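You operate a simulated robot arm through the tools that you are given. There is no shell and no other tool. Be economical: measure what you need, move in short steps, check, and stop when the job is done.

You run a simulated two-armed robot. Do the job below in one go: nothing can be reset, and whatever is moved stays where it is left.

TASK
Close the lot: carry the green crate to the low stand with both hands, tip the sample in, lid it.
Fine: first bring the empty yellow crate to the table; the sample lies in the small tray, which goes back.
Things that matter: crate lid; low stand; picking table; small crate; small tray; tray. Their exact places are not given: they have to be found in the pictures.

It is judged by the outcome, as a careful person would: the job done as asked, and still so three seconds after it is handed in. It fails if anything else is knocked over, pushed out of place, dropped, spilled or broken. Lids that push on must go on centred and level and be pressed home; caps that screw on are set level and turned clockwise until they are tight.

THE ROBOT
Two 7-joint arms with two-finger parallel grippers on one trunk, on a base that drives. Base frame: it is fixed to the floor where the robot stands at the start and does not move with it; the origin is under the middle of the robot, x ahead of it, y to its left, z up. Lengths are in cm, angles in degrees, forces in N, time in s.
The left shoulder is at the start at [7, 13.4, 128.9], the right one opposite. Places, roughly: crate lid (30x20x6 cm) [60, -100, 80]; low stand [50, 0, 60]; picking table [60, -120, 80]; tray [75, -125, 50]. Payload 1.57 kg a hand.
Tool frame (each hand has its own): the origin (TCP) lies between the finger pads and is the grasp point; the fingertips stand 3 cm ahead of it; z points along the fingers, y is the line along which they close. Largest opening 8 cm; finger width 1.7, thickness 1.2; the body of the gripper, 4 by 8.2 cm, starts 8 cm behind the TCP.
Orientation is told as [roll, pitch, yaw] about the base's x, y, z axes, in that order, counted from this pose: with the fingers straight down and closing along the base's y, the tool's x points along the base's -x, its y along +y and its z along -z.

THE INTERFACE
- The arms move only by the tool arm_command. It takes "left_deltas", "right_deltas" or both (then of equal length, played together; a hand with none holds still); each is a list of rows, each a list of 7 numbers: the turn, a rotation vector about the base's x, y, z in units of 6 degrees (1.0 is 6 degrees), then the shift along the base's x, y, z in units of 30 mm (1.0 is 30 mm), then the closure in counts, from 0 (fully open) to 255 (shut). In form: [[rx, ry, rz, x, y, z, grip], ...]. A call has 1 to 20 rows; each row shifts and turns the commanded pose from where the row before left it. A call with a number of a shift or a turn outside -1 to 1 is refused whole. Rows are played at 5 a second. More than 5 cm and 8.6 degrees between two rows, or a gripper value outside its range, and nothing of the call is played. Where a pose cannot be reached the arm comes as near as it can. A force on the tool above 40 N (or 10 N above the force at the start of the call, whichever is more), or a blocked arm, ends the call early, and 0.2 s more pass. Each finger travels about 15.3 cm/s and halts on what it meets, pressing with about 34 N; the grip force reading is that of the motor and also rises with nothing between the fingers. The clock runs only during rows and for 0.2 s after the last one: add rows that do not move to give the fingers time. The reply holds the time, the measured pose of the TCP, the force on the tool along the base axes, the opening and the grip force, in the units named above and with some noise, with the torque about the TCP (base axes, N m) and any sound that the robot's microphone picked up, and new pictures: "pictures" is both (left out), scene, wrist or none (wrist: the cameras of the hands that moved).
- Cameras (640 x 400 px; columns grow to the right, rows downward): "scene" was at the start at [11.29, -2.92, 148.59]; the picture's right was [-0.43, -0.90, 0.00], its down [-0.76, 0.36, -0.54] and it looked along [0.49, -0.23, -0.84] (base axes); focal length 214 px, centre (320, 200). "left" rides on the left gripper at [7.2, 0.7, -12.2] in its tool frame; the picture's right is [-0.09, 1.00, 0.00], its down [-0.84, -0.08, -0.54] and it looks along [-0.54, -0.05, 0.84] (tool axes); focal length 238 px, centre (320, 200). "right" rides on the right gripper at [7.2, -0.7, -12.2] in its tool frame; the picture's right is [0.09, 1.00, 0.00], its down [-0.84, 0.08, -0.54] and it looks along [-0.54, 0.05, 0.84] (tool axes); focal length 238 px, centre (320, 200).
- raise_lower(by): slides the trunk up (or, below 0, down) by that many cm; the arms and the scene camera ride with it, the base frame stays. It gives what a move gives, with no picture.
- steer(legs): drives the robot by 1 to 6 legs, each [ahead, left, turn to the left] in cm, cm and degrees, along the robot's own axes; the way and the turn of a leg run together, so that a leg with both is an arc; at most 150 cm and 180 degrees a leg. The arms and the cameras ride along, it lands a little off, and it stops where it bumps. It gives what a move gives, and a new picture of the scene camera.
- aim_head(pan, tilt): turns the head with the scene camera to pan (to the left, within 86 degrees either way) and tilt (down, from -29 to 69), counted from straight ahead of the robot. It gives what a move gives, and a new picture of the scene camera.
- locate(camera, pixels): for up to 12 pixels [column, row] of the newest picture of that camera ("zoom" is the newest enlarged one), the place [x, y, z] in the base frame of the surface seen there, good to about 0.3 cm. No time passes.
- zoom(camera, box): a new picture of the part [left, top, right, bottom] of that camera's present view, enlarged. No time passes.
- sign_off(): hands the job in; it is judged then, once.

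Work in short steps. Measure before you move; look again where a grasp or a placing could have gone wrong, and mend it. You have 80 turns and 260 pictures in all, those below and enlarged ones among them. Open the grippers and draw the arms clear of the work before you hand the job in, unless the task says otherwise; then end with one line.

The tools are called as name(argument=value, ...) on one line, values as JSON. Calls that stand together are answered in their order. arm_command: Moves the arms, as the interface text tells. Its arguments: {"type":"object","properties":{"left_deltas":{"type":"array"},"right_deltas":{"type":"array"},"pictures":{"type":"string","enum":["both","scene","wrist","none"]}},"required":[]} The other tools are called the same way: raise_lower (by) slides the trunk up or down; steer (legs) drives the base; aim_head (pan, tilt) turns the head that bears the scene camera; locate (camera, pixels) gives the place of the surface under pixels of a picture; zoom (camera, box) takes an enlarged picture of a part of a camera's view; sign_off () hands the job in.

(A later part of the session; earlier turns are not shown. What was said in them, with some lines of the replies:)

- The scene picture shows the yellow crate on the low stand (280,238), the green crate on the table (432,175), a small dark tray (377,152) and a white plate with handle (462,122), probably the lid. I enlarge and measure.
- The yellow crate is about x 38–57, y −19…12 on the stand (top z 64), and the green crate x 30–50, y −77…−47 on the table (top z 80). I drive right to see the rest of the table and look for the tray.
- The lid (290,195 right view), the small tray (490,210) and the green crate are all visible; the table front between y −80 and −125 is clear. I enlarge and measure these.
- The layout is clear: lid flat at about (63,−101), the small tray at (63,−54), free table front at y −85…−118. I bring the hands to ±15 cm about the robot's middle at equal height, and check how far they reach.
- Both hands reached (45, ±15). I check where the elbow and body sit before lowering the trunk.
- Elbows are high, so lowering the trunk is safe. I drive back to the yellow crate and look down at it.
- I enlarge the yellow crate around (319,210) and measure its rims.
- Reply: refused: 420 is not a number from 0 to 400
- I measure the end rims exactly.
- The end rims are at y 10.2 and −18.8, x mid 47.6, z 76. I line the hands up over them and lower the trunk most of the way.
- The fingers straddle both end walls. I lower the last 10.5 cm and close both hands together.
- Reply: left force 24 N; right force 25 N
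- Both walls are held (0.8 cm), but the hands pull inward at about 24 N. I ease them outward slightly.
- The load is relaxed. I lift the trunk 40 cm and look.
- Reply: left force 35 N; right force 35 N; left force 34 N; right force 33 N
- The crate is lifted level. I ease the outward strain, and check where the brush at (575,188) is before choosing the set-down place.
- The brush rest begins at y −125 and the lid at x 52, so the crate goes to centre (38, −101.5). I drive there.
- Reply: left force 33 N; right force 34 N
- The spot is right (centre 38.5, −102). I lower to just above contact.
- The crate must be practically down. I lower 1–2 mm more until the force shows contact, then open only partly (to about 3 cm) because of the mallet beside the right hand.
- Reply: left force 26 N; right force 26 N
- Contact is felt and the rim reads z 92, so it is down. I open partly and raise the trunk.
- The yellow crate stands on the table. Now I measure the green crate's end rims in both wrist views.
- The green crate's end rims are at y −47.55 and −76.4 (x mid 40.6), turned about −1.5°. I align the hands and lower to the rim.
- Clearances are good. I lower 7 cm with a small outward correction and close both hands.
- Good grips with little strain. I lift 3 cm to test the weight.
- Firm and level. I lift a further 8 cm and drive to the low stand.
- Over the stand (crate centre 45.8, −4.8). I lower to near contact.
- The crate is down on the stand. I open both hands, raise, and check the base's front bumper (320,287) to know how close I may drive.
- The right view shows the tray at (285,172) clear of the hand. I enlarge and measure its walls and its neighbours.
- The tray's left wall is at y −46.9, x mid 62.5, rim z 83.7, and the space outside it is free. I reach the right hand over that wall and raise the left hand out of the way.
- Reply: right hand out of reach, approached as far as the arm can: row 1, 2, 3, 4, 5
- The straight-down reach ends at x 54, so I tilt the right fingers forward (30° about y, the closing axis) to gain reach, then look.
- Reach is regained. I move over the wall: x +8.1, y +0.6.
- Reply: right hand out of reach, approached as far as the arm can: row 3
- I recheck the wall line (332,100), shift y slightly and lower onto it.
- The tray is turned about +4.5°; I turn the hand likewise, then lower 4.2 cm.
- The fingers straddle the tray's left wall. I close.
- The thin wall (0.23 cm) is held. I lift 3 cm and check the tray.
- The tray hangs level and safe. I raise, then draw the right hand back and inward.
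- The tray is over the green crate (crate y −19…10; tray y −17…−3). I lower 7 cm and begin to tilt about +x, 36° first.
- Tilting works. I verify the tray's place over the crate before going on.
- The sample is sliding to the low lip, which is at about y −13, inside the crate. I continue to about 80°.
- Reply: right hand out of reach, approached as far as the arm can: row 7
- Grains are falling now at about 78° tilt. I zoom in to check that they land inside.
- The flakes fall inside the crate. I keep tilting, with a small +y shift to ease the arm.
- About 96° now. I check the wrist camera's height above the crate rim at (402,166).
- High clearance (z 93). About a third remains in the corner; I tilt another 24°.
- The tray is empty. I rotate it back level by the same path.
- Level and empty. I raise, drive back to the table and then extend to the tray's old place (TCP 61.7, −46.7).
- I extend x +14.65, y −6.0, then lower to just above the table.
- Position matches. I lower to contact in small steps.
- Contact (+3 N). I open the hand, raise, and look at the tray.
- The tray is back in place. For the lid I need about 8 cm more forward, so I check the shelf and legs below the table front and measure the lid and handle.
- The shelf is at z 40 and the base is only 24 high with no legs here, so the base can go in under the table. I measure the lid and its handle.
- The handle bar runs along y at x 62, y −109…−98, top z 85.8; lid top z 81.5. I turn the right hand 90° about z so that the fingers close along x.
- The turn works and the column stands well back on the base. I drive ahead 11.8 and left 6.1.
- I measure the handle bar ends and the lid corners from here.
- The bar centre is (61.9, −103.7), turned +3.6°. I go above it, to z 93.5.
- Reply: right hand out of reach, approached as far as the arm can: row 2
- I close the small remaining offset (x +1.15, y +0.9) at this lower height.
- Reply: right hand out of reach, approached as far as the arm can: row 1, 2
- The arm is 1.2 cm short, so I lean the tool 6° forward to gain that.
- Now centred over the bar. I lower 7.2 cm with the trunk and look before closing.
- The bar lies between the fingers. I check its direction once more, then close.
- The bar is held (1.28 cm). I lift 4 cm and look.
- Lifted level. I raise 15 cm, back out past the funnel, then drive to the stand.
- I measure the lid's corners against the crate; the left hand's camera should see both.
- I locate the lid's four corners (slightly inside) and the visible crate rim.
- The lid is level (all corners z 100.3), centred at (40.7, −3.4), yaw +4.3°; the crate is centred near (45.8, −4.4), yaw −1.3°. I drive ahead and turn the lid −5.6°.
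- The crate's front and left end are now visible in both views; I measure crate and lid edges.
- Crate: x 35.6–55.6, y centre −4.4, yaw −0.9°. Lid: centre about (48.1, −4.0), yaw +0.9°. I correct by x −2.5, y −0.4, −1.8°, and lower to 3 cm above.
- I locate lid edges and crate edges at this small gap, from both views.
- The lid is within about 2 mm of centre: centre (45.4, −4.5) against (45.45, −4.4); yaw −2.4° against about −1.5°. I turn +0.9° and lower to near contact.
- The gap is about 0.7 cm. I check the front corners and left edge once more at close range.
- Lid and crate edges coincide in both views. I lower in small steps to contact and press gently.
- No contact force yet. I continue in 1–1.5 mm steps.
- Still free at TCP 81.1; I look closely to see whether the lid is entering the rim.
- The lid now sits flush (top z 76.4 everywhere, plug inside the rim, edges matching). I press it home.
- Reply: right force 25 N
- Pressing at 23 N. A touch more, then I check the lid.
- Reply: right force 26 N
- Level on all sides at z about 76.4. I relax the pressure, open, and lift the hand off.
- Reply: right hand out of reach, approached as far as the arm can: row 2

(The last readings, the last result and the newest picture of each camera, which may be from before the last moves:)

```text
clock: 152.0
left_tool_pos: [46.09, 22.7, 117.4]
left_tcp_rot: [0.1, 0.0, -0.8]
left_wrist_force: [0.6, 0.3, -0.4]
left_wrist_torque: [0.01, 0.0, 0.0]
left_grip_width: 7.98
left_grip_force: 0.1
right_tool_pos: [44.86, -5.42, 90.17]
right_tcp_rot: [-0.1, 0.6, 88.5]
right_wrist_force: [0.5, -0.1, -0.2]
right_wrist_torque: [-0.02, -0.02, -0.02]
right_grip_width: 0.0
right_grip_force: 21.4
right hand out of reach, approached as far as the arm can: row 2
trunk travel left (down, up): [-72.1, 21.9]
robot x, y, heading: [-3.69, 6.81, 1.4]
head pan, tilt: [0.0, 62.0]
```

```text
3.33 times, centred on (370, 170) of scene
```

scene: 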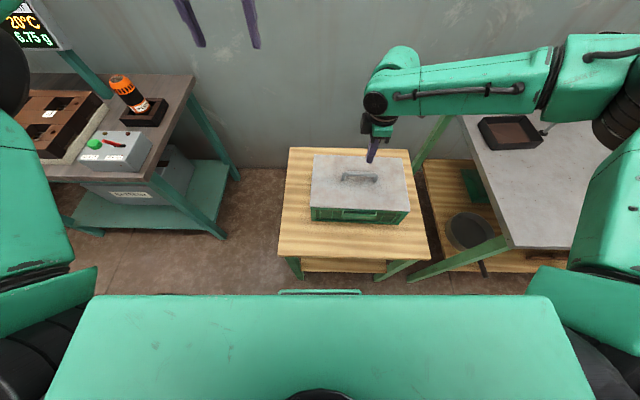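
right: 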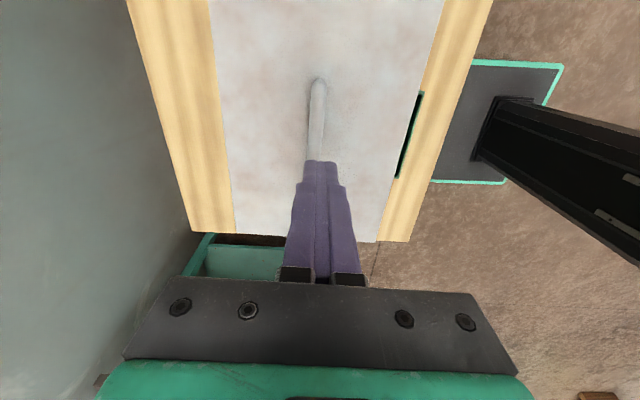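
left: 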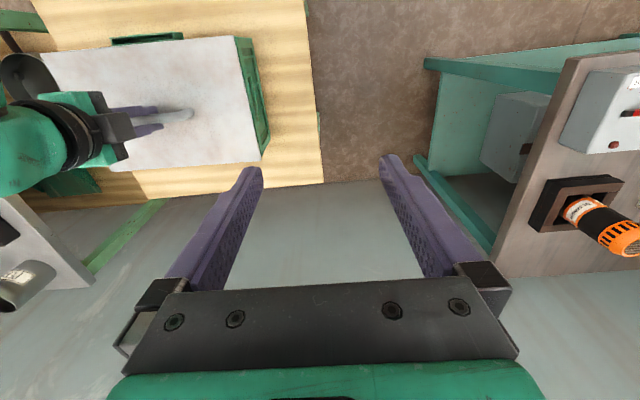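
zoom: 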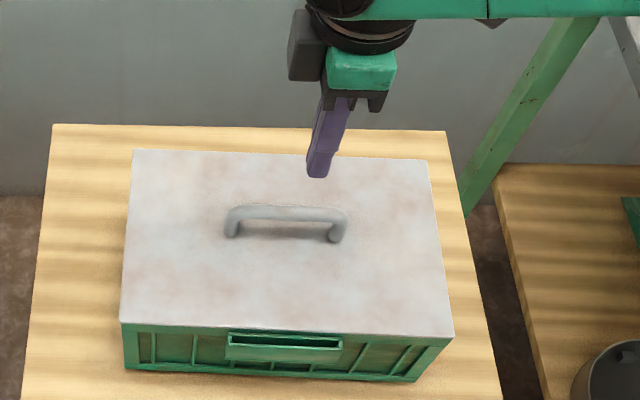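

The lid lies square on the crate. To be sure it is home I press on the handle's middle with the closed fingers; first I locate the bar.

locate(camera="zoom", pixels=[[240, 212], [285, 212], [335, 215], [130, 310], [445, 325], [140, 160], [420, 170], [285, 320], [350, 168]])

arm_command(right_deltas=[[0, 0, 0, 0.22, 0.2, -0.5, 255], [0, 0, 0, 0, 0, -0.9, 255], [0, 0, 0, 0, 0, -0.5, 255], [0, 0, 0, 0, 0, 0, 255]], pictures="none")

```text
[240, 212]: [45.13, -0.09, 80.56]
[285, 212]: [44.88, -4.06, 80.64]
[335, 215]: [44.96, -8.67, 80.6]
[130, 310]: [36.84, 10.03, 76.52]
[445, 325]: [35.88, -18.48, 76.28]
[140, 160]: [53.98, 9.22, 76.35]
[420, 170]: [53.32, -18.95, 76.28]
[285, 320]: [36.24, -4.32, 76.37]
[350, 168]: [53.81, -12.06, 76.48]
```

```text
clock: 153.0
left_tool_pos: [46.02, 22.69, 117.45]
left_tcp_rot: [0.1, 0.0, -0.8]
left_wrist_force: [-0.3, -0.1, -0.6]
left_wrist_torque: [0.0, 0.0, 0.02]
left_grip_width: 8.01
left_grip_force: 0.0
right_tool_pos: [43.35, -6.77, 85.94]
right_tcp_rot: [-0.1, 0.5, 88.4]
right_wrist_force: [-0.2, -0.5, 0.7]
right_wrist_torque: [0.01, -0.01, 0.04]
right_grip_width: 0.0
right_grip_force: 20.7
right hand out of reach, approached as far as the arm can: row 1, 2, 3
trunk travel left (down, up): [-72.1, 21.9]
robot x, y, heading: [-3.94, 6.79, 1.0]
head pan, tilt: [0.0, 62.0]
```

Reach ran out there, so I shift the base by 1.7 ahead and 2.2 left, then lower with the trunk to just over the bar.

steer(legs=[[1.7, 2.2, 0]])

raise_lower(by=-1.9)

arm_command(right_deltas=[[0, 0, 0, 0, 0, 0, 255]], pictures="wrist")

zoom(camera="scene", box=[290, 80, 450, 230])

```text
clock: 153.8
left_tool_pos: [47.52, 24.44, 117.61]
left_tcp_rot: [0.3, -0.2, -0.9]
left_wrist_force: [0.5, 0.1, 0.8]
left_wrist_torque: [0.03, -0.04, -0.01]
left_grip_width: 8.0
left_grip_force: 0.0
right_tool_pos: [44.78, -4.9, 86.01]
right_tcp_rot: [-0.2, 0.3, 88.4]
right_wrist_force: [-0.4, -0.2, -1.4]
right_wrist_torque: [0.03, -0.02, 0.02]
right_grip_width: 0.0
right_grip_force: 21.2
trunk travel left (down, up): [-72.1, 21.9]
robot x, y, heading: [-2.48, 8.69, 1.3]
head pan, tilt: [0.0, 62.0]
```

scene: 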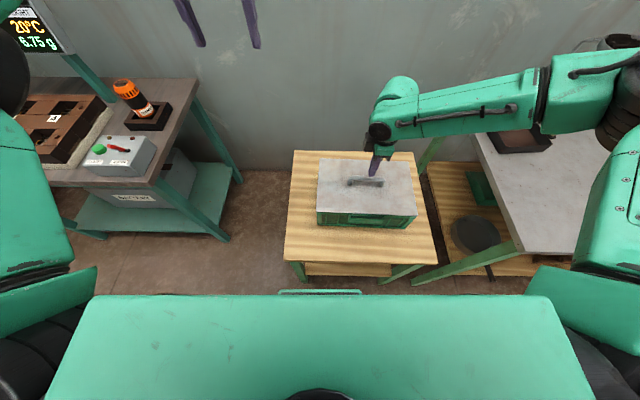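

```text
clock: 154.4
left_tool_pos: [47.7, 24.83, 115.65]
left_tcp_rot: [0.1, -0.1, -0.9]
left_wrist_force: [-0.2, -0.1, -0.2]
left_wrist_torque: [-0.05, -0.03, 0.0]
left_grip_width: 7.99
left_grip_force: 0.0
right_tool_pos: [45.12, -4.7, 84.07]
right_tcp_rot: [-0.1, 0.4, 88.5]
right_wrist_force: [-0.5, 0.9, 0.0]
right_wrist_torque: [0.01, 0.01, -0.01]
right_grip_width: 0.0
right_grip_force: 21.1
trunk travel left (down, up): [-70.2, 23.8]
robot x, y, heading: [-2.26, 8.96, 1.1]
head pan, tilt: [0.0, 62.0]
```

```text
clock: 154.8
left_tool_pos: [47.94, 24.81, 115.6]
left_tcp_rot: [0.1, -0.2, -0.9]
left_wrist_force: [0.1, -0.3, 0.5]
left_wrist_torque: [0.05, 0.0, -0.01]
left_grip_width: 8.0
left_grip_force: 0.1
right_tool_pos: [44.96, -4.83, 84.03]
right_tcp_rot: [-0.1, 0.5, 88.4]
right_wrist_force: [-0.3, 0.8, 0.4]
right_wrist_torque: [0.02, 0.02, 0.01]
right_grip_width: 0.01
right_grip_force: 21.6
trunk travel left (down, up): [-70.2, 23.8]
robot x, y, heading: [-2.12, 8.9, 1.3]
head pan, tilt: [0.0, 62.0]
```

right: 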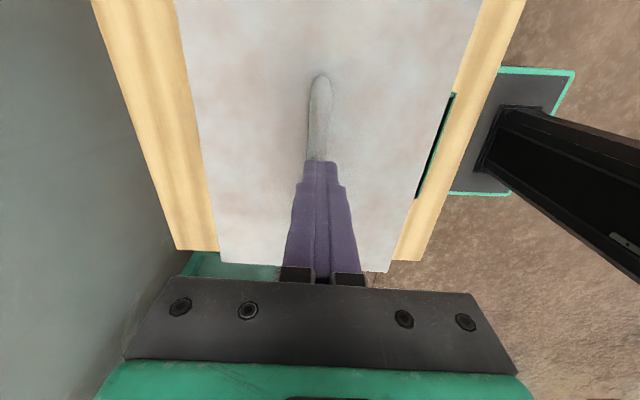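

```text
2.67 times, centred on (370, 155) of scene
```

zoom: 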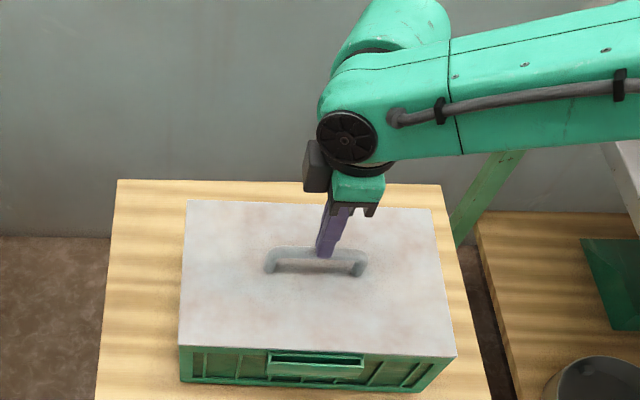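

The fingertips stand 0.4 cm above the bar's middle. I press down in small steps.

arm_command(right_deltas=[[0, 0, 0, 0, 0, -0.08, 255], [0, 0, 0, 0, 0, -0.06, 255], [0, 0, 0, 0, 0, -0.05, 255], [0, 0, 0, 0, 0, -0.05, 255], [0, 0, 0, 0, 0, 0, 255]], pictures="none")

```text
clock: 156.1
left_tool_pos: [47.58, 24.98, 115.65]
left_tcp_rot: [0.0, -0.1, -0.8]
left_wrist_force: [0.5, 0.6, -0.2]
left_wrist_torque: [0.02, -0.01, -0.04]
left_grip_width: 8.0
left_grip_force: 0.1
right_tool_pos: [44.98, -4.62, 83.89]
right_tcp_rot: [-0.5, 0.3, 88.3]
right_wrist_force: [9.6, -0.3, 22.3]
right_wrist_torque: [0.07, -0.36, -0.02]
right_grip_width: 0.02
right_grip_force: 21.6
right hand out of reach, approached as far as the arm can: row 3
trunk travel left (down, up): [-70.2, 23.8]
robot x, y, heading: [-2.01, 9.04, 1.3]
head pan, tilt: [0.0, 62.0]
```

Solid resistance at 22 N without movement. One slightly firmer press, then lift off.

arm_command(right_deltas=[[0, 0, 0, 0, 0, -0.05, 255], [0, 0, 0, 0, 0, -0.04, 255], [0, 0, 0, 0, 0, 0, 255]], pictures="none")

raise_lower(by=18)

steer(legs=[[-18, -20, 0]])

arm_command(right_deltas=[[0, 0, 0, 0, 0, 0, 0], [0, 0, 0, 0, 0, 0, 0], [0, 0, 0, 0, 0, 0, 0]], left_deltas=[[0, 0, 0, 0, 0, 0, 0], [0, 0, 0, 0, 0, 0, 0], [0, 0, 0, 0, 0, 0, 0]], pictures="scene")

zoom(camera="scene", box=[200, 80, 400, 260])

```text
clock: 156.8
left_tool_pos: [47.4, 24.99, 115.75]
left_tcp_rot: [0.0, -0.2, -0.9]
left_wrist_force: [0.0, -0.7, -0.4]
left_wrist_torque: [-0.01, 0.01, 0.0]
left_grip_width: 8.02
left_grip_force: 0.0
right_tool_pos: [44.69, -4.73, 83.87]
right_tcp_rot: [-0.8, 0.3, 88.4]
right_wrist_force: [12.1, -0.3, 38.4]
right_wrist_torque: [0.07, -0.51, -0.03]
right_grip_width: 0.01
right_grip_force: 21.2
trunk travel left (down, up): [-70.2, 23.8]
robot x, y, heading: [-2.35, 8.8, 1.0]
head pan, tilt: [0.0, 62.0]
```

```text
clock: 158.8
left_tool_pos: [47.79, 24.88, 133.51]
left_tcp_rot: [0.2, -0.1, -0.9]
left_wrist_force: [0.0, 0.2, 0.0]
left_wrist_torque: [0.0, -0.02, 0.0]
left_grip_width: 8.01
left_grip_force: 0.1
right_tool_pos: [44.82, -4.87, 101.46]
right_tcp_rot: [-0.2, 0.4, 88.4]
right_wrist_force: [-0.7, 0.0, -0.4]
right_wrist_torque: [-0.01, -0.02, 0.02]
right_grip_width: 0.0
right_grip_force: 21.4
trunk travel left (down, up): [-88.2, 5.8]
robot x, y, heading: [-2.07, 8.79, 1.5]
head pan, tilt: [0.0, 62.0]
```

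```text
clock: 160.8
left_tool_pos: [30.31, 4.77, 133.33]
left_tcp_rot: [-0.1, -0.1, -0.7]
left_wrist_force: [-0.8, 0.2, -0.1]
left_wrist_torque: [-0.01, 0.0, 0.02]
left_grip_width: 8.02
left_grip_force: 0.1
right_tool_pos: [27.48, -25.34, 101.36]
right_tcp_rot: [-0.1, 0.5, 88.7]
right_wrist_force: [-0.5, 0.2, 0.3]
right_wrist_torque: [-0.01, -0.02, 0.01]
right_grip_width: 0.01
right_grip_force: 21.3
trunk travel left (down, up): [-88.2, 5.8]
robot x, y, heading: [-20.12, -11.71, 1.6]
head pan, tilt: [0.0, 62.0]
```

scene: 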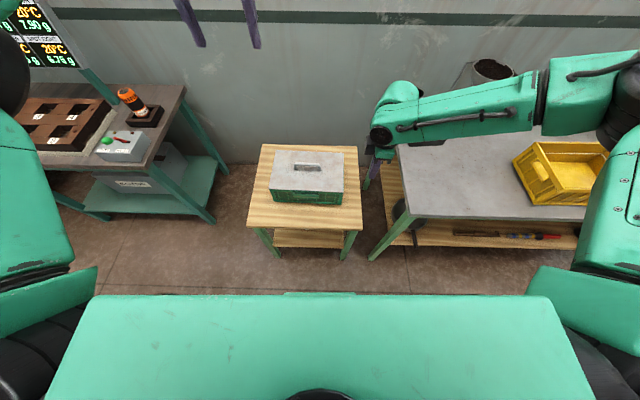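

```text
clock: 161.6
left_tool_pos: [30.02, 4.56, 133.69]
left_tcp_rot: [0.1, -0.1, -0.5]
left_wrist_force: [-0.5, -0.1, -0.4]
left_wrist_torque: [0.03, 0.01, 0.02]
left_grip_width: 7.99
left_grip_force: 0.0
right_tool_pos: [27.25, -25.35, 101.33]
right_tcp_rot: [-0.2, 0.3, 88.6]
right_wrist_force: [-0.5, 0.8, 0.2]
right_wrist_torque: [0.0, -0.01, 0.03]
right_grip_width: 7.98
right_grip_force: 0.0
trunk travel left (down, up): [-88.2, 5.8]
robot x, y, heading: [-19.78, -11.59, 1.7]
head pan, tilt: [0.0, 62.0]
```

scene: 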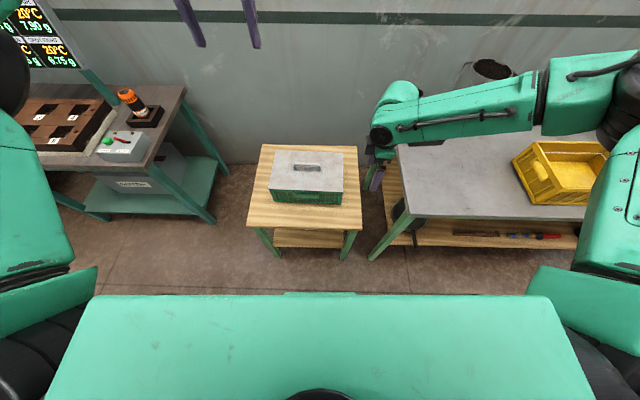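

```text
2.22 times, centred on (300, 170) of scene
5 turns are left
```

zoom: 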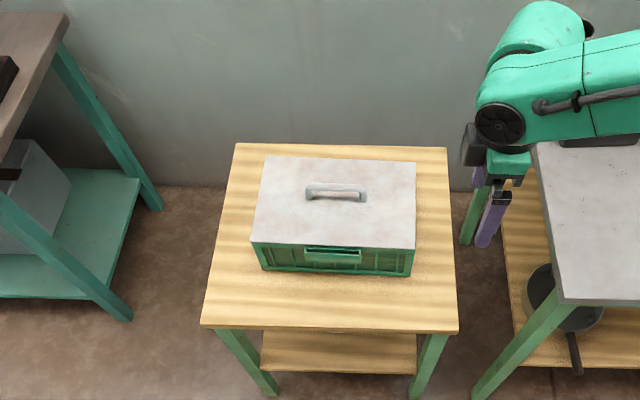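

The lidded crate stands square and level on the stand with no spill around it. The yellow crate and the tray are on the table, and the hands are open and clear, so I hand in.

sign_off()

```text
The job is handed in.
```

The lot is closed and handed in. The yellow crate is on the picking table. The green crate is on the low stand with the sample tipped in and its lid on level and pressed down. The small tray is back where it was, empty.
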